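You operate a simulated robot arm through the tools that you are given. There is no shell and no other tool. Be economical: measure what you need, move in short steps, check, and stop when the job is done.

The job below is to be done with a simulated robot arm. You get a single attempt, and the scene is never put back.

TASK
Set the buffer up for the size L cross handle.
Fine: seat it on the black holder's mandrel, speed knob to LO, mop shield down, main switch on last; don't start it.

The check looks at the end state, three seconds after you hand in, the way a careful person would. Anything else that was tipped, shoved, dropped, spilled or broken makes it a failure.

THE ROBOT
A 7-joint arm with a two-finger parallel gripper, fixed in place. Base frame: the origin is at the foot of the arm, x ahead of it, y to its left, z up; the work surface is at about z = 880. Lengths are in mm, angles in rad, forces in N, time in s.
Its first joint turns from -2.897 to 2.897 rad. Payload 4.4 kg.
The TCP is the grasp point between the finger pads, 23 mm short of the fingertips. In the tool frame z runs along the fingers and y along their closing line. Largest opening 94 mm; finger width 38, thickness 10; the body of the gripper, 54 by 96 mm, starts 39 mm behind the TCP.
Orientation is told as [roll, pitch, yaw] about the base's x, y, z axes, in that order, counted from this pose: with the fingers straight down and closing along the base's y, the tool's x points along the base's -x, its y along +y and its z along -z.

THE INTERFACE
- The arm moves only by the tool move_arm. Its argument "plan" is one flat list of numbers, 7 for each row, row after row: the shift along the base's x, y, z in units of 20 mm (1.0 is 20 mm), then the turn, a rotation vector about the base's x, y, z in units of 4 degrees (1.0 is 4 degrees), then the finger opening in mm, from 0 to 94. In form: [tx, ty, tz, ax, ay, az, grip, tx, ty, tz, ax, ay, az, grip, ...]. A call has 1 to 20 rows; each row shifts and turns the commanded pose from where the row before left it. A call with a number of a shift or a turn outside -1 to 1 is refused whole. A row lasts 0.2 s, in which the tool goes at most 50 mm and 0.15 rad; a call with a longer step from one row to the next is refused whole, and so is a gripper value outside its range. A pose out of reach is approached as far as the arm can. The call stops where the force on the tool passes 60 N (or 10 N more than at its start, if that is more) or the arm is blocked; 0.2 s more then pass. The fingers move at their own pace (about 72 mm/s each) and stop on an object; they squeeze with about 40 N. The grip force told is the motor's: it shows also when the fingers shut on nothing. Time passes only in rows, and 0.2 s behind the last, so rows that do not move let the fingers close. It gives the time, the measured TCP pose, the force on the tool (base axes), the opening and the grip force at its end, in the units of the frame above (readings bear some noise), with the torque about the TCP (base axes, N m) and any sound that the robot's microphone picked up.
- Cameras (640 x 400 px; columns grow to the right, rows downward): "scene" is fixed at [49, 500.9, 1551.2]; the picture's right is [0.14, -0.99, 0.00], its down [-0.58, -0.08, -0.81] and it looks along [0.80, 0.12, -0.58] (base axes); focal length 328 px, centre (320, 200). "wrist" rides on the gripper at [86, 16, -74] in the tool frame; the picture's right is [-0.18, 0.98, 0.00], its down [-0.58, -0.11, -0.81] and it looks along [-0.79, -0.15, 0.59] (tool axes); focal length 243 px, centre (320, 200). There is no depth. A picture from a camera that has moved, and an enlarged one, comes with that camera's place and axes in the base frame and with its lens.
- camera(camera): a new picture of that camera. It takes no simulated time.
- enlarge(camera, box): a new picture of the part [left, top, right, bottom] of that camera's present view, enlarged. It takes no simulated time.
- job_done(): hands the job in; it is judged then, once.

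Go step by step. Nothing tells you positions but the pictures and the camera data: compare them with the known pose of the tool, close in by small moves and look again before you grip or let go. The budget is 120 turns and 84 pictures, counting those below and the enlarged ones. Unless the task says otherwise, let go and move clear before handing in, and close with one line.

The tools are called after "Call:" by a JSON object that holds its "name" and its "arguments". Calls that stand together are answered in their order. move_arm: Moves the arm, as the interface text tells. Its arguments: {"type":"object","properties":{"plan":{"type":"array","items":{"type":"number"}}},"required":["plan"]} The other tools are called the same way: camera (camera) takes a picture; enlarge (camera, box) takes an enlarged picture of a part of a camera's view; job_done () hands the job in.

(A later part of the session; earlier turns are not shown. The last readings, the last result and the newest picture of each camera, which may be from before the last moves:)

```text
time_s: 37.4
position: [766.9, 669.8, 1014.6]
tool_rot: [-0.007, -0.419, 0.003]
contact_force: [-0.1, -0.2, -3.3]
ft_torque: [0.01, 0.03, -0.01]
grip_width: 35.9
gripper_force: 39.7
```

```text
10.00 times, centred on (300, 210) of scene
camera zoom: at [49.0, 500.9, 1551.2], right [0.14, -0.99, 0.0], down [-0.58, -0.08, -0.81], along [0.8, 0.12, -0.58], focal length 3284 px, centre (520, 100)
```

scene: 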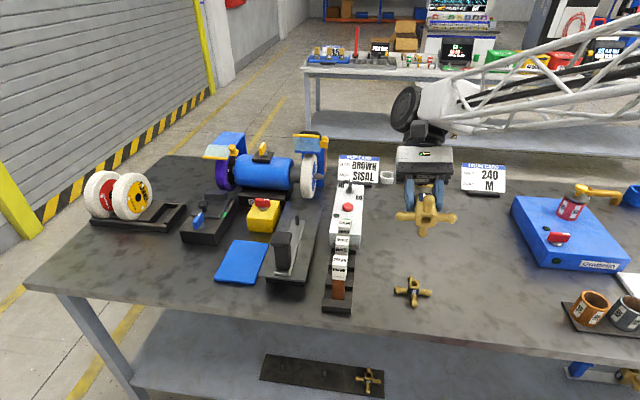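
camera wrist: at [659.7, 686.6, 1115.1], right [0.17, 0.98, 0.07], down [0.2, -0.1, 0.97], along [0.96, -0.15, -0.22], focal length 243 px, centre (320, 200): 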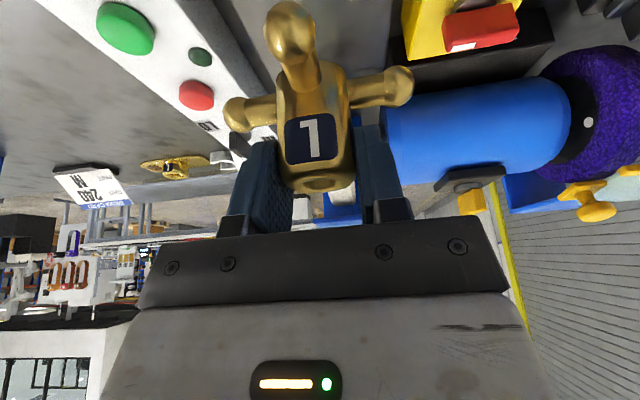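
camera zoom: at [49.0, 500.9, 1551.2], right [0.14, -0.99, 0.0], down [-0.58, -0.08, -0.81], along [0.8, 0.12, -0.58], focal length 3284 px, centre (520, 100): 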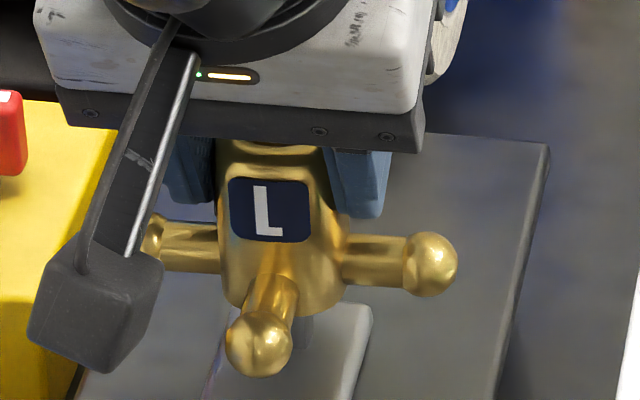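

No contact force with the tip height passed; continue down.

Call:
{"name": "move_arm", "arguments": {"plan": [0, 0, -0.2, 0, 0, 0, 10, 0, 0, -0.2, 0, 0, 0, 10, 0, 0, -0.2, 0, 0, 0, 10, 0, 0, -0.15, 0, 0, 0, 10, 0, 0, 0, 0, 0, 0, 10]}}

Call:
{"name": "enlarge", "arguments": {"camera": "scene", "box": [268, 195, 332, 235]}}

```text
time_s: 38.6
position: [766.4, 672.6, 1000.6]
tool_rot: [-0.007, -0.418, 0.003]
contact_force: [0.3, 0.1, -3.7]
ft_torque: [0.01, 0.0, -0.02]
grip_width: 35.5
gripper_force: 40.0
```

```text
10.00 times, centred on (300, 215) of scene
camera zoom: at [49.0, 500.9, 1551.2], right [0.14, -0.99, 0.0], down [-0.58, -0.08, -0.81], along [0.8, 0.12, -0.58], focal length 3284 px, centre (520, 50)
```

zoom: 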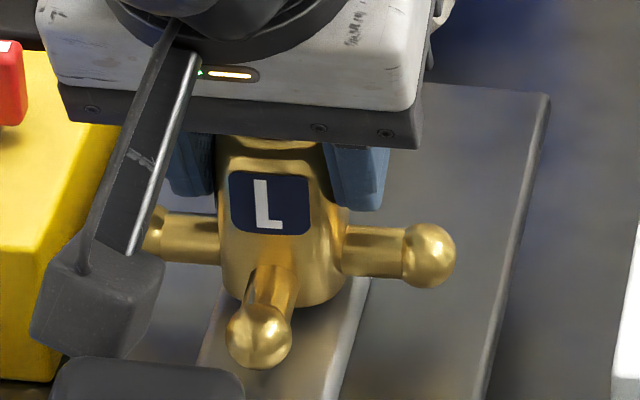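

Call:
{"name": "move_arm", "arguments": {"plan": [0, 0, -0.15, 0, 0, 0, 10, 0, 0, -0.1, 0, 0, 0, 10, 0, 0, -0.1, 0, 0, 0, 10, 0, 0, -0.1, 0, 0, 0, 10, 0, 0, 0, 0, 0, 0, 10]}}

Call:
{"name": "enlarge", "arguments": {"camera": "scene", "box": [268, 195, 332, 235]}}

```text
time_s: 39.8
position: [768.2, 671.8, 992.5]
tool_rot: [-0.001, -0.423, 0.002]
contact_force: [4.3, 1.3, 29.4]
ft_torque: [0.17, -0.15, -0.08]
grip_width: 35.4
gripper_force: 40.2
```

```text
10.00 times, centred on (300, 215) of scene
camera zoom: at [49.0, 500.9, 1551.2], right [0.14, -0.99, 0.0], down [-0.58, -0.08, -0.81], along [0.8, 0.12, -0.58], focal length 3284 px, centre (520, 50)
```

zoom: 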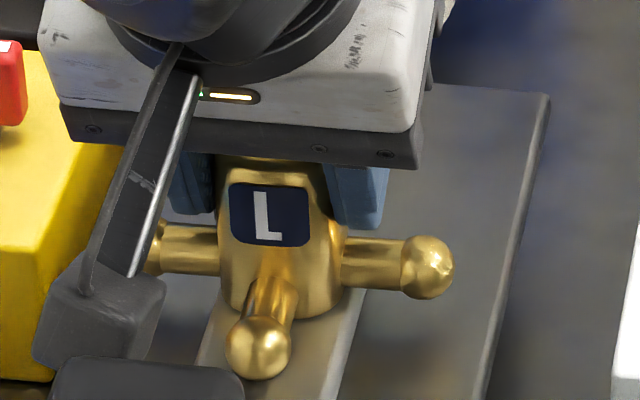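

Contact at the expected strip height, so it is seated. Release and rise straight up.

Call:
{"name": "move_arm", "arguments": {"plan": [0, 0, 0, 0, 0, 0, 50, 0, 0, 0, 0, 0, 0, 60, 0, 0, 0, 0, 0, 0, 60, 0, 0, 0.5, 0, 0, 0, 60, 0, 0, 1, 0, 0, 0, 60, 0, 0, 1, 0, 0, 0, 60, 0, 0, 1, 0, 0, 0, 60, 0, 0, 1, 0, 0, 0, 60, 0, 0, 1, 0, 0, 0, 60, 0, 0, 1, 0, 0, 0, 60]}}

Call:
{"name": "enlarge", "arguments": {"camera": "scene", "box": [240, 160, 360, 250]}}

```text
time_s: 42.0
position: [765.6, 669.3, 1120.8]
tool_rot: [-0.007, -0.419, 0.005]
contact_force: [0.3, -0.9, 0.4]
ft_torque: [0.01, -0.02, -0.02]
grip_width: 60.0
gripper_force: 0.1
```

```text
4.44 times, centred on (300, 205) of scene
camera zoom: at [49.0, 500.9, 1551.2], right [0.14, -0.99, 0.0], down [-0.58, -0.08, -0.81], along [0.8, 0.12, -0.58], focal length 1460 px, centre (409, 178)
```

zoom: 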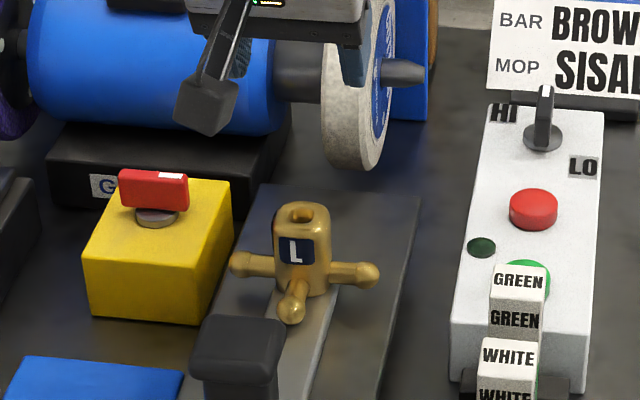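

The handle sits upright on the mandrel. Next: the speed knob—move over for a close look.

Call:
{"name": "move_arm", "arguments": {"plan": [0, -1, 0, 0, 0, 0, 60, 0, -1, 0, 0, 0, 0, 60, 0, -1, 0, 0, 0, 0, 60, 0, -1, 0, 0, 0, 0, 60, 0, -1, 0, 0, 0, 0, 60, 0.5, -1, 0, 0, 0, 0, 60, 1, -1, 0, 0, 0, 0, 60, 1, -0.5, 0, 0, 0, 0, 60, 1, 0, 0, 0, 0, 0, 60, 1, 0, 0, 0, 0, 0, 60, 0, 0, 0, 0, 0, 0, 60]}}

Call:
{"name": "enlarge", "arguments": {"camera": "wrist", "box": [220, 0, 460, 150]}}

```text
time_s: 44.4
position: [856.4, 521.5, 1119.8]
tool_rot: [-0.007, -0.42, 0.004]
contact_force: [0.9, 0.4, 0.4]
ft_torque: [0.0, -0.01, -0.01]
grip_width: 60.0
gripper_force: 0.0
```

```text
2.67 times, centred on (340, 75) of wrist
camera zoom: at [747.4, 537.9, 1153.0], right [0.17, 0.98, 0.07], down [0.2, -0.1, 0.97], along [0.96, -0.15, -0.22], focal length 647 px, centre (267, 533)
```

zoom: 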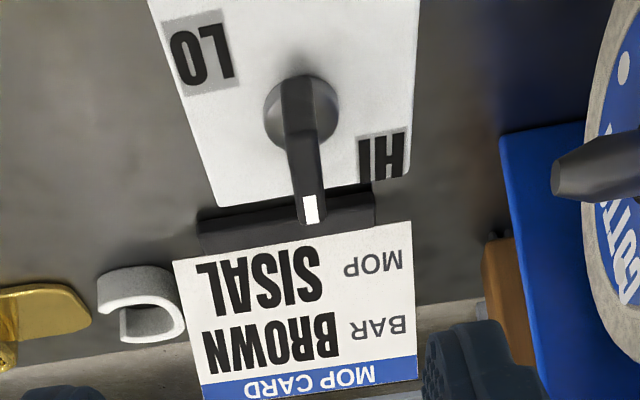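

Knob base is about (955,530,944), bar pointing +x (HI); LO is a quarter turn clockwise. I'll set closed fingers leaning outward and use them to push the bar's near end toward +y.

Call:
{"name": "move_arm", "arguments": {"plan": [0, 0, 0, 0, -1, 0, 0, 0, 0, 0, 0, -1, 0, 0, 0, 0, 0, 0, 0, 1, 0, 0, 0, 0, 0, 0, 1, 0, 0, 0, 0, 0, 0, 1, 0, 0, 0, 0, 0, 0, 1, 0, 0, 0, 0, 0, 0, 1, 0, 1, -0.4, -0.6, 0, 0, 0, 0, 1, -0.4, -0.8, 0, 0, 0, 0, 1, -0.3, -0.8, 0, 0, 0, 0, 0.3, 0, -0.8, 0, 0, 0, 0, 0, 0, 0, 0, 0, 0, 0]}}

Call:
{"name": "enlarge", "arguments": {"camera": "wrist", "box": [220, 0, 460, 150]}}

Call:
{"name": "enlarge", "arguments": {"camera": "scene", "box": [280, 120, 420, 220]}}

```text
time_s: 47.0
position: [923.0, 501.0, 1059.4]
tool_rot: [-0.006, -0.559, 0.355]
contact_force: [-0.9, -0.1, 0.4]
ft_torque: [0.0, 0.01, 0.02]
grip_width: 0.0
gripper_force: 40.0
```

```text
2.67 times, centred on (340, 75) of wrist
camera zoom: at [810.6, 477.5, 1076.4], right [-0.19, 0.98, 0.09], down [0.1, -0.07, 0.99], along [0.98, 0.2, -0.08], focal length 647 px, centre (267, 533)
```

zoom: 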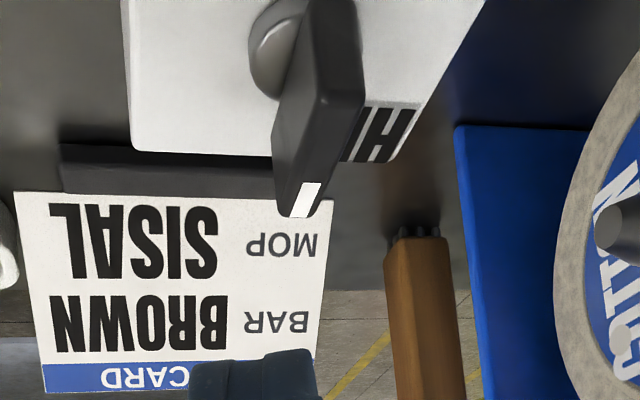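

```text
4.00 times, centred on (350, 170) of scene
camera zoom: at [49.0, 500.9, 1551.2], right [0.14, -0.99, 0.0], down [-0.58, -0.08, -0.81], along [0.8, 0.12, -0.58], focal length 1314 px, centre (200, 320)
```

zoom: 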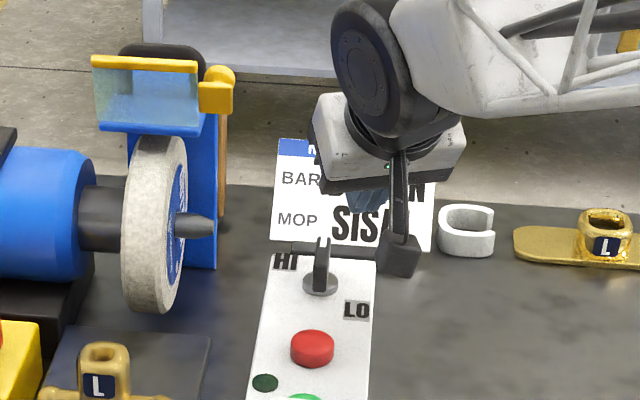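

Working it out again, the bar is about 50 mm long, centred near (947,530). I square the tool to yaw 0 and set the closed fingers on the right side of the bar's near end, then lower.

Call:
{"name": "move_arm", "arguments": {"plan": [-0.21, 0.03, 0, 0, 0, -1, 0, -0.21, 0.03, 0, 0, 0, -1, 0, -0.21, 0.03, 0, 0, 0, -1, 0, -0.21, 0.03, 0, 0, 0, -1, 0, -0.21, 0.03, 0, 0, 0, -1, 0, 0, 0, -1, 0, 0, 0, 0, 0, 0, -1, 0, 0, 0, 0, 0, 0, -0.8, 0, 0, 0, 0, 0, 0, 0, 0, 0, 0, 0]}}

Call:
{"name": "enlarge", "arguments": {"camera": "scene", "box": [310, 140, 390, 220]}}

```text
time_s: 49.0
position: [902.1, 502.9, 1004.9]
tool_rot: [-0.007, -0.558, 0.001]
contact_force: [-0.5, -0.2, 0.1]
ft_torque: [-0.02, -0.01, 0.0]
grip_width: 0.0
gripper_force: 40.1
```

```text
5.00 times, centred on (350, 180) of scene
camera zoom: at [49.0, 500.9, 1551.2], right [0.14, -0.99, 0.0], down [-0.58, -0.08, -0.81], along [0.8, 0.12, -0.58], focal length 1642 px, centre (170, 300)
```

zoom: 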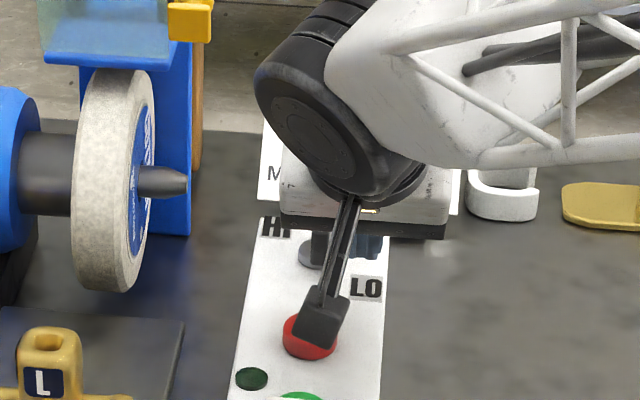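

Call:
{"name": "move_arm", "arguments": {"plan": [0, 0, -0.7, 0, 0, 0, 0, 0, 0, -0.65, 0, 0, 0, 0, 0, 0, 0, 0, 0, 0, 0]}}

Call:
{"name": "enlarge", "arguments": {"camera": "scene", "box": [320, 160, 380, 210]}}

Call:
{"name": "enlarge", "arguments": {"camera": "wrist", "box": [220, 0, 460, 220]}}

```text
time_s: 49.8
position: [900.0, 503.3, 977.1]
tool_rot: [-0.007, -0.558, 0.003]
contact_force: [0.8, 0.3, 0.1]
ft_torque: [-0.02, 0.01, 0.04]
grip_width: 0.0
gripper_force: 39.4
```

```text
8.00 times, centred on (350, 185) of scene
camera zoom: at [49.0, 500.9, 1551.2], right [0.14, -0.99, 0.0], down [-0.58, -0.08, -0.81], along [0.8, 0.12, -0.58], focal length 2627 px, centre (80, 320)
```

zoom: 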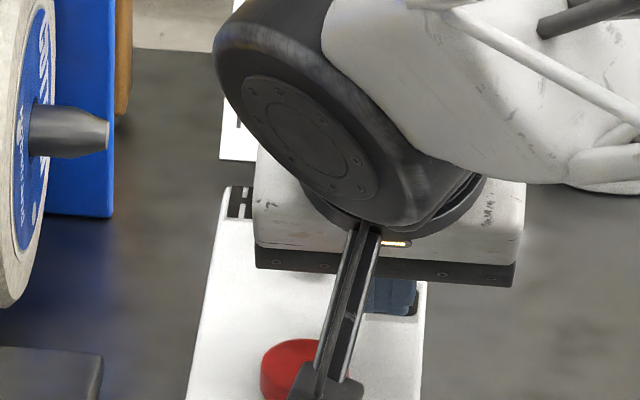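

```text
1.82 times, centred on (340, 110) of wrist
camera zoom: at [787.5, 519.5, 994.4], right [0.16, 0.98, 0.09], down [0.07, -0.1, 0.99], along [0.99, -0.15, -0.08], focal length 441 px, centre (284, 364)
```

zoom: 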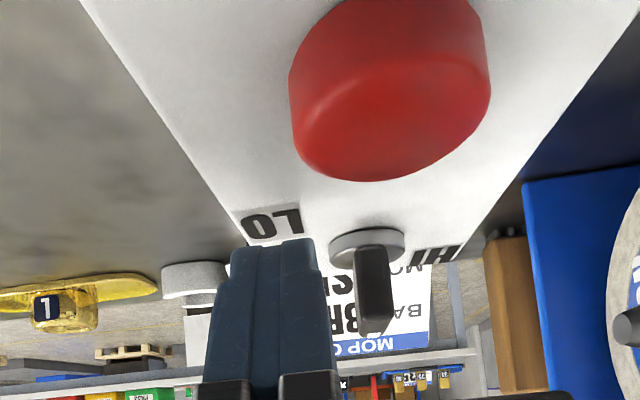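

The fingers sit just right of the bar. Push in +y gently.

Call:
{"name": "move_arm", "arguments": {"plan": [0.1, 0.25, 0, 0, 0, 0, 0, 0.1, 0.25, 0, 0, 0, 0, 0, 0, 0.25, 0, 0, 0, 0, 0, 0, 0.25, 0, 0, 0, 0, 0, 0, 0, 0, 0, 0, 0, 0]}}

Call:
{"name": "enlarge", "arguments": {"camera": "wrist", "box": [220, 0, 460, 220]}}

```text
time_s: 51.0
position: [905.9, 522.2, 976.7]
tool_rot: [-0.007, -0.559, 0.002]
contact_force: [-1.2, -0.3, 0.0]
ft_torque: [0.03, 0.02, 0.01]
grip_width: 0.0
gripper_force: 40.1
```

```text
1.82 times, centred on (340, 110) of wrist
camera zoom: at [793.6, 538.6, 994.6], right [0.16, 0.98, 0.09], down [0.07, -0.1, 0.99], along [0.99, -0.15, -0.08], focal length 441 px, centre (284, 364)
```

zoom: 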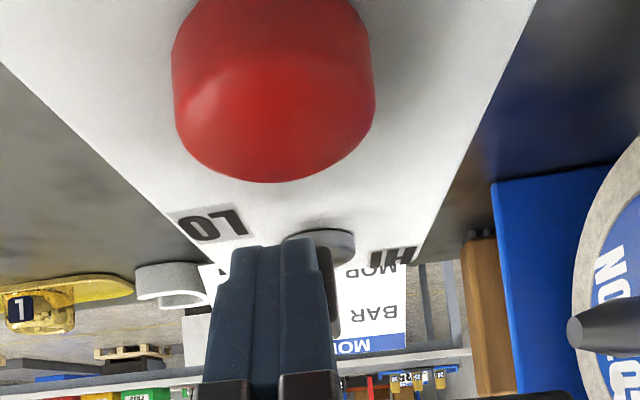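

No contact—bar lies further out. Back off, go 10 mm further in x, and push again.

Call:
{"name": "move_arm", "arguments": {"plan": [0, -0.5, 0, 0, 0, 0, 0, 0, -0.5, 0, 0, 0, 0, 0, 0.5, 0, 0, 0, 0, 0, 0, 0, 0.25, 0, 0, 0, 0, 0, 0, 0.25, 0, 0, 0, 0, 0, 0, 0.25, 0, 0, 0, 0, 0, 0, 0.25, 0, 0, 0, 0, 0, 0, 0, 0, 0, 0, 0, 0]}}

Call:
{"name": "enlarge", "arguments": {"camera": "wrist", "box": [220, 0, 460, 220]}}

```text
time_s: 52.8
position: [916.0, 520.6, 978.1]
tool_rot: [-0.008, -0.558, 0.006]
contact_force: [-0.7, -0.7, -1.8]
ft_torque: [-0.01, 0.04, 0.01]
grip_width: 0.2
gripper_force: 40.5
```

```text
1.82 times, centred on (340, 110) of wrist
camera zoom: at [802.7, 538.7, 995.0], right [0.16, 0.98, 0.09], down [0.07, -0.1, 0.99], along [0.99, -0.15, -0.08], focal length 441 px, centre (284, 364)
```

zoom: 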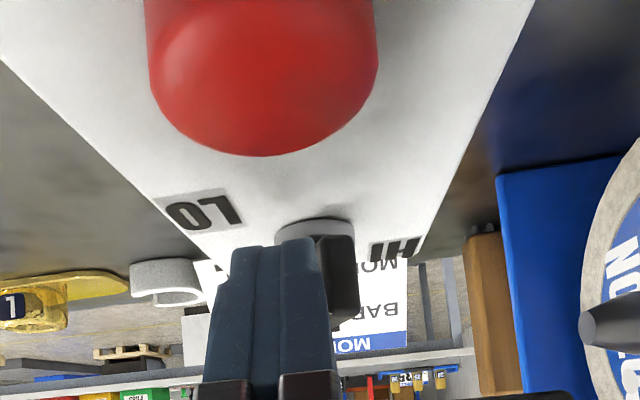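

The bar has begun turning. Continue the arc (+y then +x).

Call:
{"name": "move_arm", "arguments": {"plan": [0, 0.25, 0, 0, 0, 0, 0, 0.05, 0.25, 0, 0, 0, 0, 0, 0.1, 0.25, 0, 0, 0, 0, 0, 0.15, 0.2, 0, 0, 0, 0, 0, 0, 0, 0, 0, 0, 0, 0]}}

Call:
{"name": "enlarge", "arguments": {"camera": "wrist", "box": [220, 0, 460, 220]}}

```text
time_s: 54.0
position: [921.2, 542.0, 976.7]
tool_rot: [-0.005, -0.558, 0.005]
contact_force: [-1.2, -0.1, -0.8]
ft_torque: [-0.01, 0.02, 0.01]
grip_width: 0.0
gripper_force: 40.5
```

```text
1.82 times, centred on (340, 110) of wrist
camera zoom: at [808.1, 558.2, 994.6], right [0.16, 0.98, 0.09], down [0.07, -0.1, 0.99], along [0.99, -0.15, -0.08], focal length 441 px, centre (284, 364)
```

zoom: 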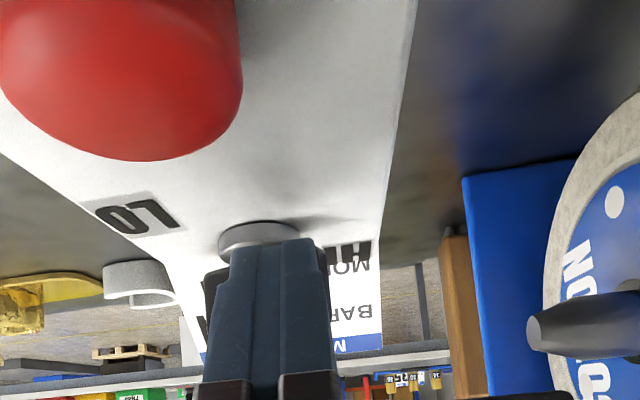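

Call:
{"name": "move_arm", "arguments": {"plan": [0.15, 0.1, 0, 0, 0, 0, 0, 0.15, 0, 0, 0, 0, 0, 0, 0.15, 0, 0, 0, 0, 0, 0, 0.15, 0, 0, 0, 0, 0, 0, 0, 0, 0, 0, 0, 0, 0]}}

Call:
{"name": "enlarge", "arguments": {"camera": "wrist", "box": [220, 0, 460, 220]}}

```text
time_s: 54.9
position: [928.2, 543.6, 977.0]
tool_rot: [-0.009, -0.558, 0.004]
contact_force: [-32.0, -8.9, 9.0]
ft_torque: [-0.34, 0.06, -0.29]
grip_width: 0.0
gripper_force: 39.9
stopped in row 4: the force on the tool passed its limit at 75 N (the readings are from after the stop); the commanded pose is now the measured one
```

```text
1.82 times, centred on (340, 110) of wrist
camera zoom: at [815.4, 560.6, 995.4], right [0.16, 0.98, 0.09], down [0.07, -0.1, 0.99], along [0.99, -0.15, -0.08], focal length 441 px, centre (284, 364)
```

zoom: 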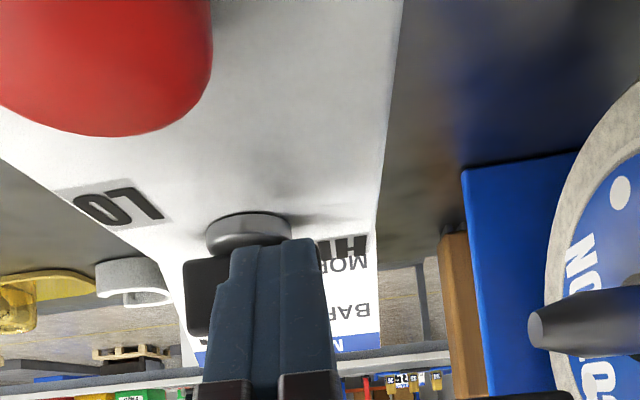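

The bar hit its end stop. Back off, rise, and look.

Call:
{"name": "move_arm", "arguments": {"plan": [-0.5, 0, 0, 0, 0, 0, 0, -1, 0, 0.3, 0, 0, 0, 0, -0.5, 0, 1, 0, 0, 0, 0, 0, 0, 1, 0, 0, 0, 0, 0, 0, 1, 0, 0, 0, 0, 0, 0, 1, 0, 0, 0, 0, 0, 0, 1, 0, 0, 0, 0, -0.5, -0.5, 1, 0, 0, 0, 0, -1, -0.5, 1, 0, 0, 0, 0, 0, 0, 0, 0, 0, 0, 0]}}

Call:
{"name": "enlarge", "arguments": {"camera": "scene", "box": [300, 130, 400, 220]}}

Call:
{"name": "camera", "arguments": {"camera": "wrist"}}

```text
time_s: 57.1
position: [859.3, 525.1, 1122.8]
tool_rot: [-0.007, -0.557, 0.005]
contact_force: [-0.2, 0.2, -0.3]
ft_torque: [0.02, -0.02, 0.01]
grip_width: 0.0
gripper_force: 40.6
```

```text
4.44 times, centred on (350, 175) of scene
camera zoom: at [49.0, 500.9, 1551.2], right [0.14, -0.99, 0.0], down [-0.58, -0.08, -0.81], along [0.8, 0.12, -0.58], focal length 1460 px, centre (187, 311)
```

zoom: 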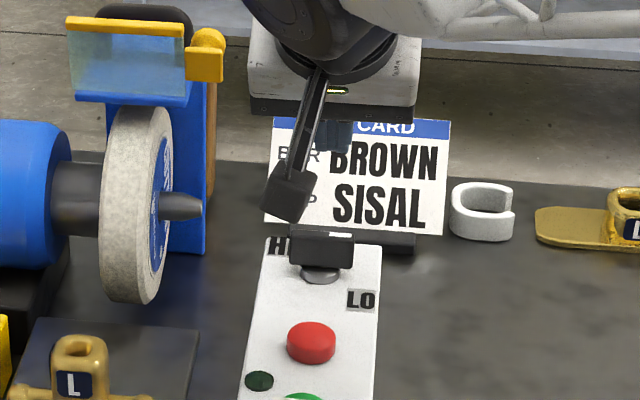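

```text
25 pictures are left
camera wrist: at [746.5, 541.1, 1140.6], right [0.16, 0.98, 0.09], down [0.07, -0.1, 0.99], along [0.99, -0.15, -0.08], focal length 243 px, centre (320, 200)
```

wrist: 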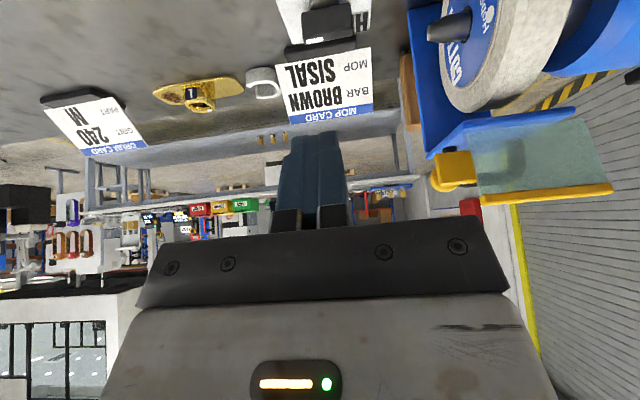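

Knob is now at LO. Next the right-hand (mop) shield: hinge near (957,·,1088), its yellow knob at about (954,618,1110) with the ball at the back. I'll lean the tool far outward and come in from the right to hook behind the knob.

Call:
{"name": "move_arm", "arguments": {"plan": [0, 0, 0.2, 0, -1, 0, 0, 0, 0, 0.2, 0, -1, 0, 0, 0, 0, 0, 0, -1, 0, 0, 0, 0, 0, 0, -1, 0, 0, 0, 0, 0, 0, -1, 0, 0, 0, 0, 0, 0, -1, 0, 0, 0, 0, 0, 0, -1, 0, 0, 0, 0, 0, 0, -1, 0, 0, 0, 0, 0, 0, -1, 0, 0, 0, 0, 0, 0, 0, 1, 0, 0, 0, 0, 0, 0, 1, 0, 0, 0, 0, 0, 0, 1, 0, 0, 0, 0, 0, 0, 1, 0, 0, 0, 0, 0, 0, 1, 0, 0, 0, 0, 0, 0, 1, 0, 0, 0, 0, 0, 0, 1, 0, 0, 0, 0, 0, 0, 1, 0, 0, 0, 0, 0, 0, 1, 0, 0, 0, 0, 0, 0, 1, 0]}}

Call:
{"name": "move_arm", "arguments": {"plan": [1, 0.2, 0, 0, 0, 0, 0, 1, 0.2, 0, 0, 0, 0, 0, 1, 0.2, 0, 0, 0, 0, 0, 1, 0.4, 0, 0, 0, 0, 0, 0.8, 0.4, 0, 0, 0, 0, 0, 0, 0, 0, 0, 0, 0, 0]}}

Call:
{"name": "camera", "arguments": {"camera": "scene"}}

```text
time_s: 61.1
position: [858.9, 523.9, 1130.1]
tool_rot: [-0.013, -1.187, 0.707]
contact_force: [-0.3, 0.3, -1.2]
ft_torque: [0.04, 0.01, 0.02]
grip_width: 0.0
gripper_force: 39.5
```

```text
time_s: 62.5
position: [955.5, 549.5, 1132.1]
tool_rot: [-0.015, -1.185, 0.707]
contact_force: [-0.4, 0.4, -0.7]
ft_torque: [0.02, -0.01, 0.01]
grip_width: 0.0
gripper_force: 39.8
```

```text
24 pictures are left
```

scene: 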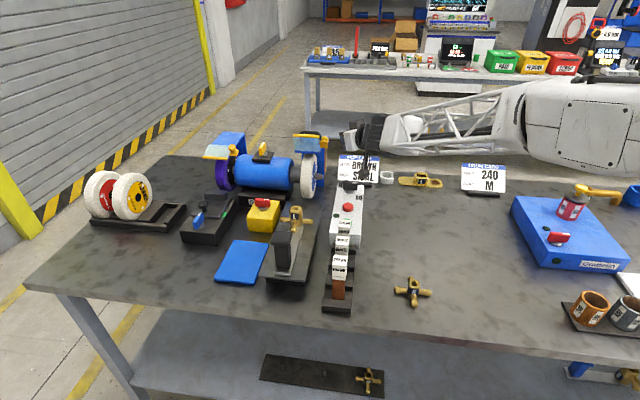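

Call:
{"name": "move_arm", "arguments": {"plan": [0.7, 0.3, 0, 0, 0, 0, 0, 0.6, 0.7, -0.1, 0, 0, 0, 0, 0, 0, 0, 0, 0, 0, 0]}}

Call:
{"name": "enlarge", "arguments": {"camera": "scene", "box": [280, 120, 360, 180]}}

Call:
{"name": "camera", "arguments": {"camera": "wrist"}}

```text
time_s: 63.3
position: [981.4, 572.1, 1128.6]
tool_rot: [-0.014, -1.186, 0.707]
contact_force: [-0.1, -0.3, 0.3]
ft_torque: [0.0, 0.02, -0.01]
grip_width: 0.0
gripper_force: 39.8
```

```text
6.67 times, centred on (320, 150) of scene
camera zoom: at [49.0, 500.9, 1551.2], right [0.14, -0.99, 0.0], down [-0.58, -0.08, -0.81], along [0.8, 0.12, -0.58], focal length 2189 px, centre (320, 533)
```

zoom: 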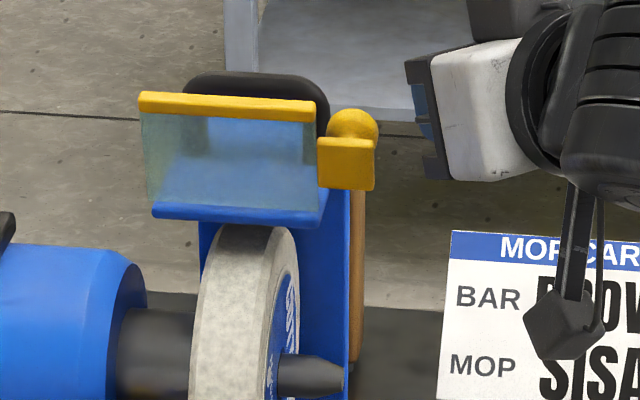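

```text
22 pictures are left
camera wrist: at [893.2, 518.8, 1076.7], right [-0.58, 0.8, 0.17], down [-0.34, -0.42, 0.84], along [0.74, 0.43, 0.51], focal length 243 px, centre (320, 200)
```

wrist: 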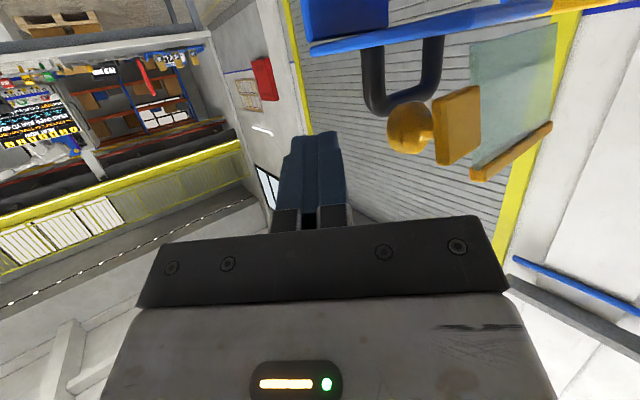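

The ball knob is at about (966,616,1118). I slip the fingers behind it, then draw toward -x.

Call:
{"name": "move_arm", "arguments": {"plan": [0.45, 0, 0, 0, 0, 0, 0, 0, 0.5, 0, 0, 0, 0, 0, 0, 0.5, 0, 0, 0, 0, 0, 0, 0.5, 0, 0, 0, 0, 0, 0, 0, 0, 0, 0, 0, 0]}}

Call:
{"name": "camera", "arguments": {"camera": "wrist"}}

```text
time_s: 64.5
position: [990.6, 601.8, 1128.5]
tool_rot: [-0.014, -1.187, 0.708]
contact_force: [-0.5, -1.4, 0.6]
ft_torque: [0.01, -0.02, -0.01]
grip_width: 0.0
gripper_force: 39.9
```

```text
21 pictures are left
camera wrist: at [901.9, 549.6, 1077.2], right [-0.58, 0.8, 0.17], down [-0.34, -0.42, 0.84], along [0.74, 0.43, 0.51], focal length 243 px, centre (320, 200)
```

wrist: 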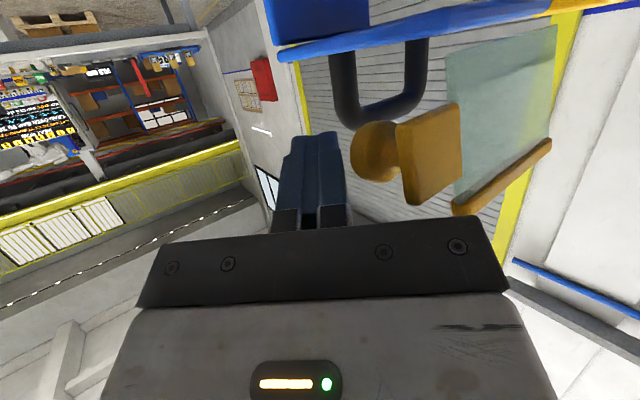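

Call:
{"name": "move_arm", "arguments": {"plan": [-0.3, 0.1, 0, 0, 0, 0, 0, -0.3, 0, 0, 0, 0, 0, 0, -0.3, 0, 0, 0, 0, 0, 0, -0.3, 0, 0, 0, 0, 0, 0, 0, 0, 0, 0, 0, 0, 0]}}

Call:
{"name": "camera", "arguments": {"camera": "wrist"}}

```text
time_s: 65.7
position: [965.0, 603.8, 1129.7]
tool_rot: [-0.015, -1.184, 0.709]
contact_force: [-0.3, -1.1, -0.3]
ft_torque: [0.02, -0.02, 0.0]
grip_width: 0.0
gripper_force: 40.1
```

```text
20 pictures are left
camera wrist: at [877.3, 551.3, 1076.6], right [-0.58, 0.8, 0.17], down [-0.34, -0.42, 0.84], along [0.74, 0.43, 0.51], focal length 243 px, centre (320, 200)
```

wrist: 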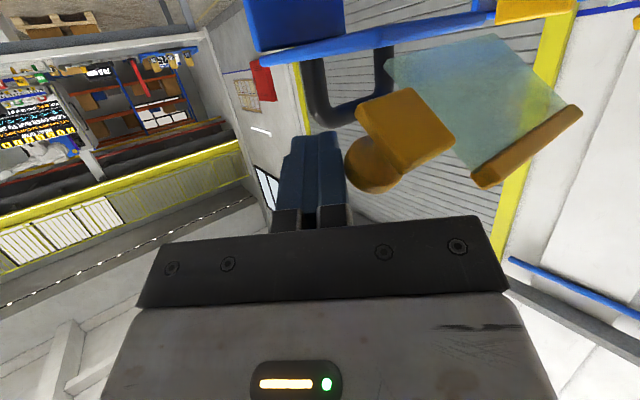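

The shield is swinging forward. Continue pulling.

Call:
{"name": "move_arm", "arguments": {"plan": [-0.3, 0, 0, 0, 0, 0, 0, -0.3, 0, 0, 0, 0, 0, 0, -0.3, 0, 0, 0, 0, 0, 0, -0.3, 0, 0, 0, 0, 0, 0, -0.3, 0, 0, 0, 0, 0, 0, 0, 0, 0, 0, 0, 0, 0]}}

Call:
{"name": "camera", "arguments": {"camera": "wrist"}}

Call:
{"name": "enlarge", "arguments": {"camera": "scene", "box": [190, 120, 350, 220]}}

```text
time_s: 67.1
position: [934.9, 603.4, 1128.6]
tool_rot: [-0.015, -1.186, 0.706]
contact_force: [-0.2, -0.3, -0.2]
ft_torque: [0.02, -0.01, 0.0]
grip_width: 0.0
gripper_force: 40.2
```

```text
19 pictures are left
camera wrist: at [847.7, 551.9, 1076.9], right [-0.58, 0.8, 0.17], down [-0.34, -0.42, 0.84], along [0.74, 0.43, 0.51], focal length 243 px, centre (320, 200)
```

wrist: 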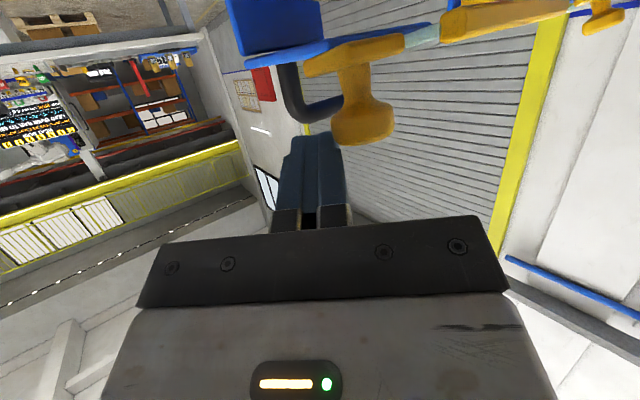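

```text
4.00 times, centred on (270, 170) of scene
camera zoom: at [49.0, 500.9, 1551.2], right [0.14, -0.99, 0.0], down [-0.58, -0.08, -0.81], along [0.8, 0.12, -0.58], focal length 1314 px, centre (520, 320)
```

zoom: 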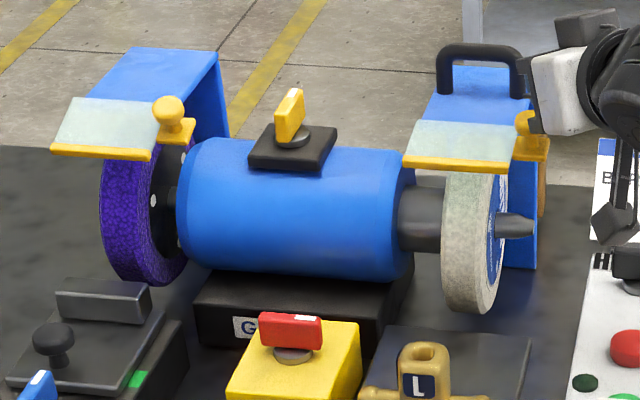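

It now looks like the left shield; I nudge a bit further to reach its stop.

Call:
{"name": "move_arm", "arguments": {"plan": [-0.25, 0, 0, 0, 0, 0, 0, -0.25, 0, 0, 0, 0, 0, 0, -0.2, 0, 0, 0, 0, 0, 0, 0, 0, 0, 0, 0, 0, 0]}}

Call:
{"name": "enlarge", "arguments": {"camera": "scene", "box": [190, 120, 350, 220]}}

```text
time_s: 68.1
position: [921.7, 602.7, 1128.8]
tool_rot: [-0.013, -1.185, 0.707]
contact_force: [-0.2, -1.4, 0.6]
ft_torque: [0.01, 0.01, 0.01]
grip_width: 0.1
gripper_force: 39.8
```

```text
4.00 times, centred on (270, 170) of scene
camera zoom: at [49.0, 500.9, 1551.2], right [0.14, -0.99, 0.0], down [-0.58, -0.08, -0.81], along [0.8, 0.12, -0.58], focal length 1314 px, centre (520, 320)
```

zoom: 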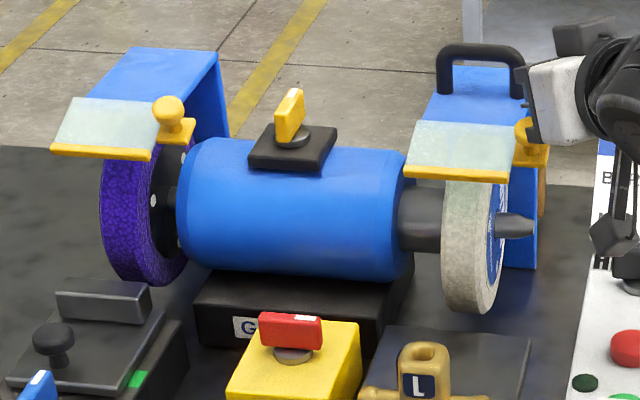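

Call:
{"name": "move_arm", "arguments": {"plan": [-0.2, 0, 0, 0, 0, 0, 0, -0.2, 0, 0, 0, 0, 0, 0, -0.2, 0, 0, 0, 0, 0, 0, 0, 0, 0, 0, 0, 0, 0]}}

Call:
{"name": "enlarge", "arguments": {"camera": "scene", "box": [190, 120, 350, 220]}}

```text
time_s: 69.1
position: [910.0, 604.8, 1130.3]
tool_rot: [-0.014, -1.184, 0.707]
contact_force: [0.2, 0.6, 2.1]
ft_torque: [0.01, -0.02, 0.01]
grip_width: 0.1
gripper_force: 39.8
```

```text
4.00 times, centred on (270, 170) of scene
camera zoom: at [49.0, 500.9, 1551.2], right [0.14, -0.99, 0.0], down [-0.58, -0.08, -0.81], along [0.8, 0.12, -0.58], focal length 1314 px, centre (520, 320)
```

zoom: 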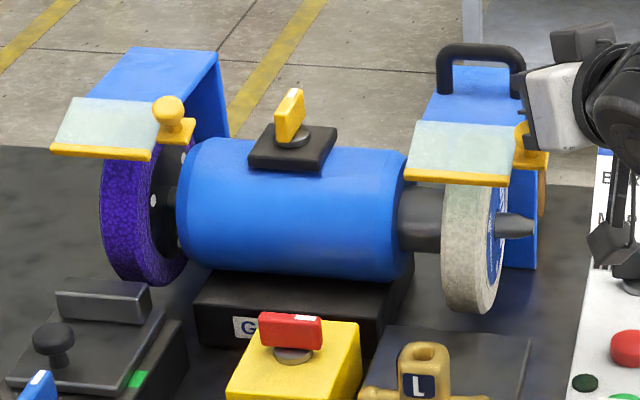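

Call:
{"name": "move_arm", "arguments": {"plan": [-0.2, 0, 0, 0, 0, 0, 0, -0.2, 0, 0, 0, 0, 0, 0, -0.2, 0, 0, 0, 0, 0, 0, -0.2, 0, 0, 0, 0, 0, 0, 0, 0, 0, 0, 0, 0, 0]}}

Call:
{"name": "enlarge", "arguments": {"camera": "scene", "box": [270, 120, 350, 180]}}

```text
time_s: 70.3
position: [893.8, 604.4, 1129.9]
tool_rot: [-0.015, -1.183, 0.708]
contact_force: [-0.6, 0.8, 0.6]
ft_torque: [-0.01, 0.02, -0.03]
grip_width: 0.0
gripper_force: 40.2
```

```text
6.67 times, centred on (310, 150) of scene
camera zoom: at [49.0, 500.9, 1551.2], right [0.14, -0.99, 0.0], down [-0.58, -0.08, -0.81], along [0.8, 0.12, -0.58], focal length 2189 px, centre (387, 533)
```

zoom: 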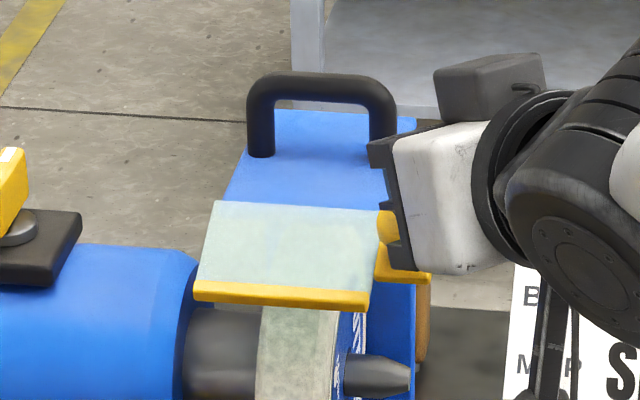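

The shield has stopped moving and matches the left one. Withdraw to the right and up, then verify.

Call:
{"name": "move_arm", "arguments": {"plan": [-0.5, -0.8, 0, 0, 0, 0, 0, -0.6, -0.8, 0, 0, 0, 0, 0, -0.6, -0.8, 0.3, 0, 0, 0, 0, -0.6, -0.5, 0.5, 0, 0, 0, 0, -0.6, 0, 0.5, 0, 0, 0, 0, -0.6, 0, 0.5, 0, 0, 0, 0, 0, 0, 0, 0, 0, -1, 0, 0, 0, 0, 0, 0, -1, 0, 0, 0, 0, 0, 0, -1, 0, 0, 0, 0, 0, 0, -1, 0, 0, 0, 0, 0, 0, -1, 0, 0, 0, 0, 0, 0, -1, 0, 0, 0, 0, 0, 0, -1, 0, 0, 0, 0, 0, 0, -1, 0, 0, 0, 0, 0, 0, -1, 0, 0, 0, 0, 0, 0, -1, 0]}}

Call:
{"name": "enlarge", "arguments": {"camera": "scene", "box": [190, 120, 370, 235]}}

```text
time_s: 73.7
position: [823.6, 547.3, 1166.1]
tool_rot: [-0.01, -1.198, 0.073]
contact_force: [0.0, -0.3, -0.2]
ft_torque: [0.03, -0.01, 0.03]
grip_width: 0.0
gripper_force: 39.9
out of reach, approached as far as the arm can: row 9
```

```text
3.48 times, centred on (280, 178) of scene
camera zoom: at [49.0, 500.9, 1551.2], right [0.14, -0.99, 0.0], down [-0.58, -0.08, -0.81], along [0.8, 0.12, -0.58], focal length 1142 px, centre (459, 278)
```

zoom: 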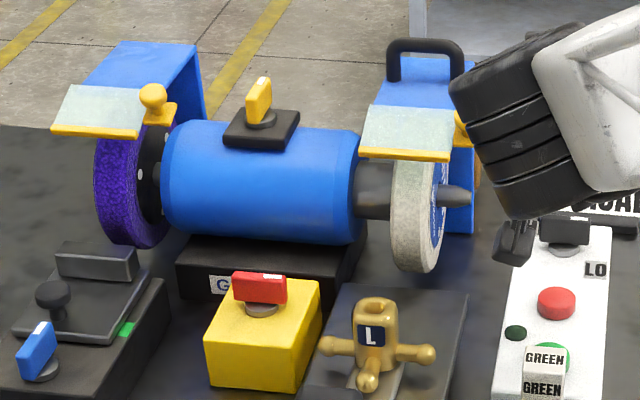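

Shield down. Last item: the red main switch on the yellow box, near (818,785,970), bar currently along y. I reorient (lean 50°, azimuth 25°) and move above its near side.

Call:
{"name": "move_arm", "arguments": {"plan": [0, 0.2, 0, 0, 0.93, 0, 0, 0, 0.2, 0, 0, 0.93, 0, 0, 0, 0.2, 0, 0, 0.93, 0, 0, 0, 0.2, 0, 0, 0.93, 0, 0, 0, 0.2, 0, 0, 0.93, 0, 0, -0.2, 1, 0, 0, 0, 0.87, 0, -0.2, 1, 0, 0, 0, 0.87, 0, -0.2, 1, 0, 0, 0, 0.87, 0, -0.2, 1, 0, 0, 0, 0.87, 0, -0.2, 1, 0, 0, 0, 0.87, 0, -0.2, 1, 0, 0, 0, 0.87, 0, -0.2, 1, -0.5, 0, 0, 0, 0, -0.2, 1, -0.5, 0, 0, 0, 0, -0.2, 1, -1, 0, 0, 0, 0, -0.3, 0.5, -1, 0, 0, 0, 0, 0, 0, -1, 0, 0, 0, 0, 0, 0, -1, 0, 0, 0, 0, 0, 0, 0, 0, 0, 0, 0]}}

Call:
{"name": "camera", "arguments": {"camera": "wrist"}}

Call:
{"name": "enlarge", "arguments": {"camera": "scene", "box": [220, 160, 320, 240]}}

```text
time_s: 77.5
position: [782.2, 755.3, 1066.1]
tool_rot: [0.027, -0.872, 0.407]
contact_force: [0.4, 0.0, 0.5]
ft_torque: [-0.03, -0.01, 0.02]
grip_width: 0.0
gripper_force: 39.8
```

```text
13 pictures are left
camera wrist: at [673.5, 723.7, 1047.6], right [-0.3, 0.94, 0.16], down [-0.17, -0.22, 0.96], along [0.94, 0.26, 0.23], focal length 243 px, centre (320, 200)
```

wrist: 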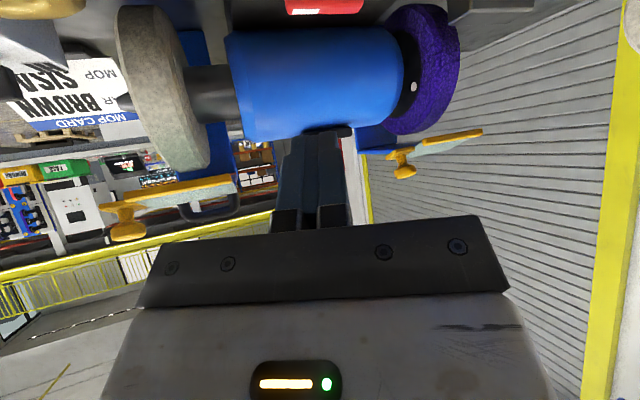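

```text
5.00 times, centred on (270, 200) of scene
camera zoom: at [49.0, 500.9, 1551.2], right [0.14, -0.99, 0.0], down [-0.58, -0.08, -0.81], along [0.8, 0.12, -0.58], focal length 1642 px, centre (570, 200)
```

zoom: 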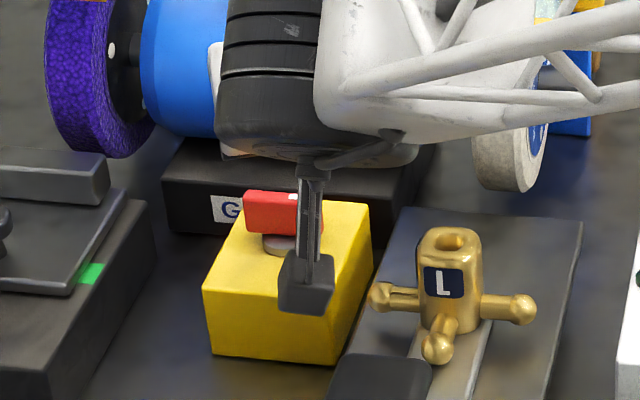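

The red bar spans about (820,761)→(814,805), top z≈980, mark at the -y end. I lower the closed fingers in front of its right end and push +x.

Call:
{"name": "move_arm", "arguments": {"plan": [-0.3, 0.1, -1, 0, 0, 0, 0, 0, 0, -1, 0, 0, 0, 0, 0, 0, -1, 0, 0, 0, 0, 0, 0, -0.7, 0, 0, 0, 0, 0, 0, -0.5, 0, 0, 0, 0, 0, 0, 0, 0, 0, 0, 0]}}

Call:
{"name": "camera", "arguments": {"camera": "wrist"}}

```text
time_s: 78.9
position: [775.7, 757.4, 981.0]
tool_rot: [0.027, -0.874, 0.408]
contact_force: [-0.4, -0.8, 0.4]
ft_torque: [-0.01, -0.01, -0.03]
grip_width: 0.1
gripper_force: 39.6
```

```text
11 pictures are left
camera wrist: at [667.0, 726.6, 962.5], right [-0.3, 0.94, 0.16], down [-0.17, -0.21, 0.96], along [0.94, 0.26, 0.23], focal length 243 px, centre (320, 200)
```

wrist: 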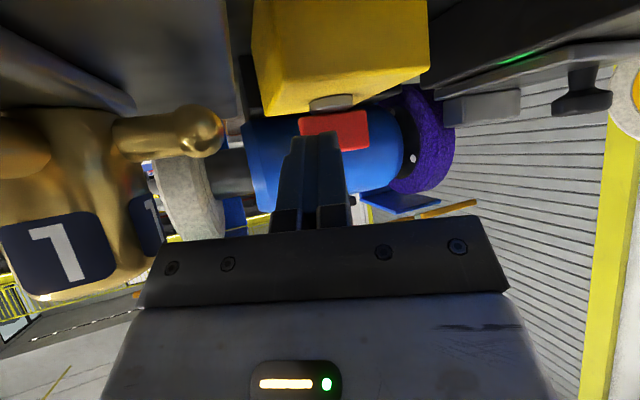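

Fingers are in front of the bar, slightly too central; shift 8 mm to -y then push +x.

Call:
{"name": "move_arm", "arguments": {"plan": [0, -0.4, 0, 0, 0, 0, 0, 0.3, 0, 0, 0, 0, 0, 0, 0.3, 0, 0, 0, 0, 0, 0, 0.2, 0, 0, 0, 0, 0, 0, 0.2, 0, 0, 0, 0, 0, 0, 0.2, 0, 0, 0, 0, 0, 0, 0, 0, 0, 0, 0, 0, 0]}}

Call:
{"name": "enlarge", "arguments": {"camera": "wrist", "box": [220, 60, 460, 210]}}

```text
time_s: 80.5
position: [798.7, 750.4, 980.6]
tool_rot: [0.027, -0.872, 0.406]
contact_force: [0.3, 2.2, -1.3]
ft_torque: [0.02, -0.05, -0.09]
grip_width: 0.2
gripper_force: 39.9
```

```text
2.67 times, centred on (340, 135) of wrist
camera zoom: at [690.1, 718.3, 962.8], right [-0.3, 0.94, 0.16], down [-0.17, -0.21, 0.96], along [0.94, 0.26, 0.22], focal length 647 px, centre (267, 373)
```

zoom: 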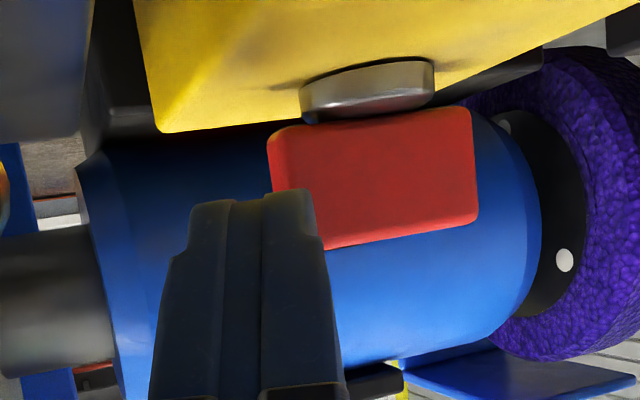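

Call:
{"name": "move_arm", "arguments": {"plan": [0.25, 0, 0, 0, 0, 0, 0, 0.25, 0, 0, 0, 0, 0, 0, 0.25, 0.05, 0, 0, 0, 0, 0, 0.25, 0.1, 0, 0, 0, 0, 0, 0, 0, 0, 0, 0, 0, 0]}}

Call:
{"name": "enlarge", "arguments": {"camera": "wrist", "box": [220, 60, 460, 210]}}

```text
time_s: 81.7
position: [819.4, 752.9, 981.6]
tool_rot: [0.026, -0.874, 0.407]
contact_force: [0.0, -7.1, 10.9]
ft_torque: [0.09, -0.15, -0.08]
grip_width: 0.0
gripper_force: 40.2
```

```text
2.67 times, centred on (340, 135) of wrist
camera zoom: at [710.8, 721.6, 964.0], right [-0.3, 0.94, 0.16], down [-0.17, -0.22, 0.96], along [0.94, 0.26, 0.23], focal length 647 px, centre (267, 373)
```

zoom: 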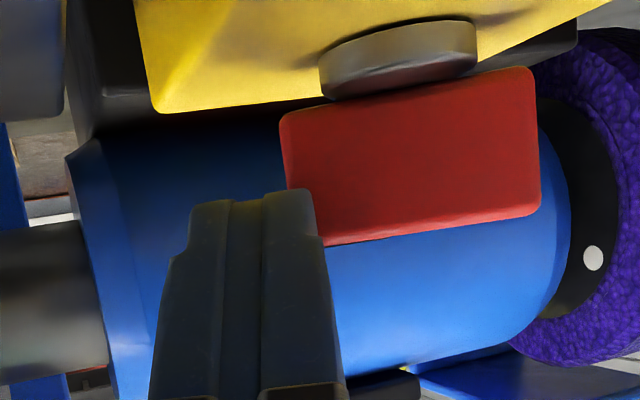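

The bar is turning (left end coming closer). Continue.

Call:
{"name": "move_arm", "arguments": {"plan": [0.25, 0.1, 0, 0, 0, 0, 0, 0.25, 0.1, 0, 0, 0, 0, 0, 0.2, 0.2, 0, 0, 0, 0, 0, 0.2, 0.2, 0, 0, 0, 0, 0, 0, 0, 0, 0, 0, 0, 0]}}

Call:
{"name": "enlarge", "arguments": {"camera": "wrist", "box": [220, 60, 460, 210]}}

```text
time_s: 82.9
position: [838.6, 763.9, 980.6]
tool_rot: [0.026, -0.874, 0.407]
contact_force: [0.9, 0.1, 0.6]
ft_torque: [0.03, 0.01, -0.01]
grip_width: 0.2
gripper_force: 40.6
```

```text
2.67 times, centred on (340, 135) of wrist
camera zoom: at [728.2, 733.1, 962.7], right [-0.3, 0.94, 0.16], down [-0.17, -0.21, 0.96], along [0.94, 0.26, 0.22], focal length 647 px, centre (267, 373)
```

zoom: 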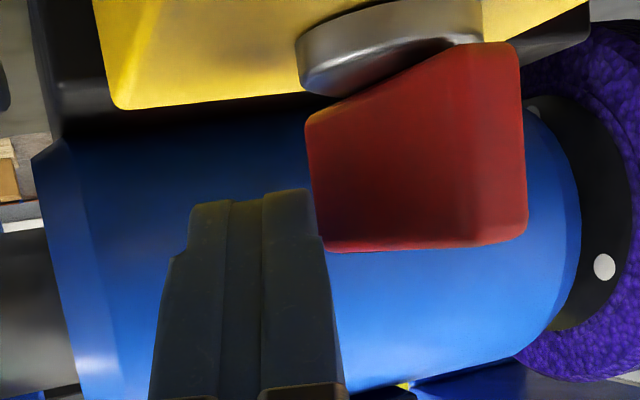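

Call:
{"name": "move_arm", "arguments": {"plan": [0.15, 0.25, 0, 0, 0, 0, 0, 0.1, 0.25, 0, 0, 0, 0, 0, 0, 0.25, 0, 0, 0, 0, 0, 0, 0.2, 0, 0, 0, 0, 0, 0, 0, 0, 0, 0, 0, 0]}}

Call:
{"name": "enlarge", "arguments": {"camera": "wrist", "box": [220, 60, 460, 210]}}

```text
time_s: 83.5
position: [843.5, 769.6, 980.5]
tool_rot: [0.021, -0.87, 0.404]
contact_force: [-2.4, -18.3, 4.1]
ft_torque: [-0.25, -0.05, -0.15]
grip_width: 0.0
gripper_force: 39.8
stopped in row 2: the force on the tool passed its limit at 69 N (the readings are from after the stop); the commanded pose is now the measured one
```

```text
2.67 times, centred on (340, 135) of wrist
camera zoom: at [734.0, 738.3, 962.4], right [-0.29, 0.94, 0.15], down [-0.17, -0.21, 0.96], along [0.94, 0.26, 0.22], focal length 647 px, centre (267, 373)
```

zoom: 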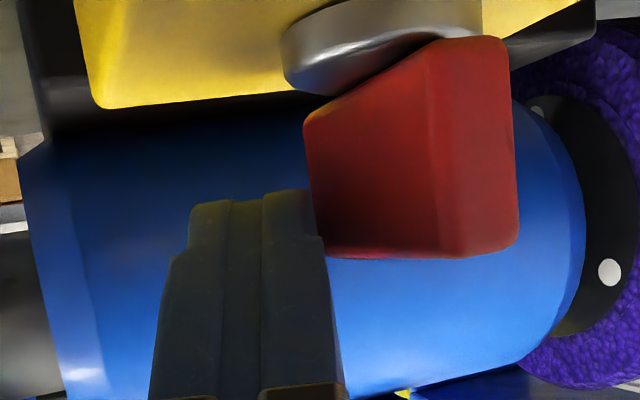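

The switch reached a hard stop. Back off to the right/back, rise and check the bar's position and lamp.

Call:
{"name": "move_arm", "arguments": {"plan": [-0.2, -0.4, 0, 0, 0, 0, 0, -1, -0.4, 0, 0, 0, 0, 0, -1, -0.1, 0.5, 0, 0, 0, 0, -1, 0, 1, 0, 0, 0, 0, -1, 0, 1, 0, 0, 0, 0, -1, 0, 1, 0, 0, 0, 0, -1, 0, 1, 0, 0, 0, 0, -1, -0.5, 1, 0, 0, 0, 0, -1, -1, 1, 0, 0, 0, 0, -1, -1, 1, 0, 0, 0, 0, -1, -1, 1, 0, 0, 0, 0, -1, -1, 1, 0, 0, 0, 0, -1, -1, 0, 0, 0, 0, 0, -1, -1, 0, 0, 0, 0, 0, -1, -1, 0, 0, 0, 0, 0]}}

Call:
{"name": "enlarge", "arguments": {"camera": "scene", "box": [180, 120, 380, 245]}}

```text
time_s: 86.7
position: [558.6, 601.8, 1170.6]
tool_rot: [0.023, -0.871, 0.407]
contact_force: [0.7, 0.0, 0.1]
ft_torque: [0.02, -0.01, 0.01]
grip_width: 0.0
gripper_force: 39.5
```

```text
3.20 times, centred on (280, 182) of scene
camera zoom: at [49.0, 500.9, 1551.2], right [0.14, -0.99, 0.0], down [-0.58, -0.08, -0.81], along [0.8, 0.12, -0.58], focal length 1051 px, centre (448, 256)
```

zoom: 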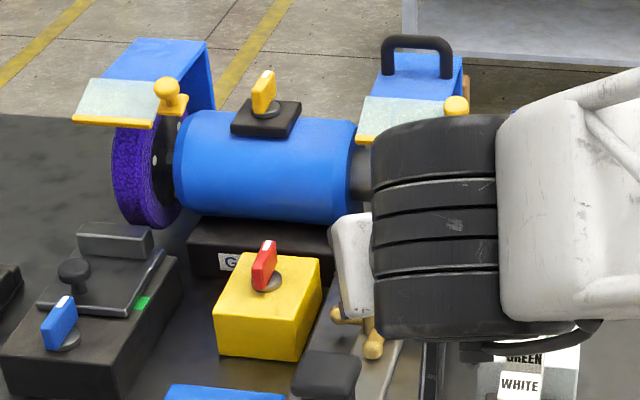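

Call:
{"name": "move_arm", "arguments": {"plan": [-0.6, -1, 0.5, 0, 0, 0, 0, -0.6, -1, 0.5, 0, 0, 0, 0, -0.6, -1, 0.5, 0, 0, 0, 0, -0.6, -1, 0.5, 0, 0, 0, 0, -0.6, -1, 0.5, 0, 0, 0, 0, -0.6, -1, 0.5, 0, 0, 0, 0, -0.6, -1, 0, 0, 0, 0, 0, -0.6, -1, 0, 0, 0, 0, 0, -0.6, -1, 0, 0, 0, 0, 0, 0, -1, 0, 0, 0, 0, 0, 0, -1, 0, 0, 0, 0, 0, 0, -1, 0, 0, 0, 0, 0, 0, -1, 0, 0, 0, 0, 0, 0, -1, 0, 0, 0, 0, 0, 0, -1, 0, 0, 0, 0, 0]}}

Call:
{"name": "enlarge", "arguments": {"camera": "scene", "box": [180, 120, 400, 260]}}

```text
time_s: 89.9
position: [450.8, 301.0, 1229.7]
tool_rot: [0.024, -0.871, 0.405]
contact_force: [-0.2, -0.1, 0.6]
ft_torque: [0.02, 0.0, 0.01]
grip_width: 0.0
gripper_force: 39.7
```

```text
2.86 times, centred on (290, 190) of scene
camera zoom: at [49.0, 500.9, 1551.2], right [0.14, -0.99, 0.0], down [-0.58, -0.08, -0.81], along [0.8, 0.12, -0.58], focal length 938 px, centre (406, 229)
```

zoom: 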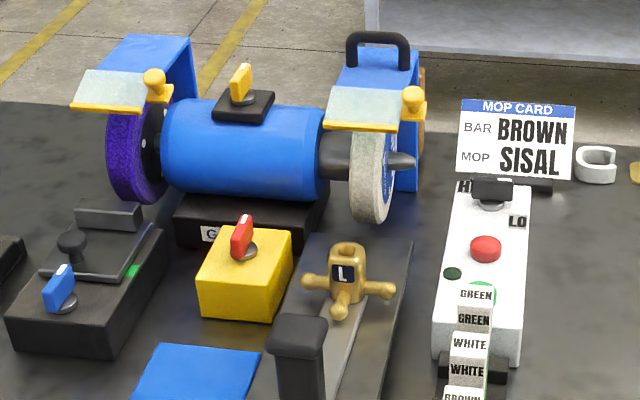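

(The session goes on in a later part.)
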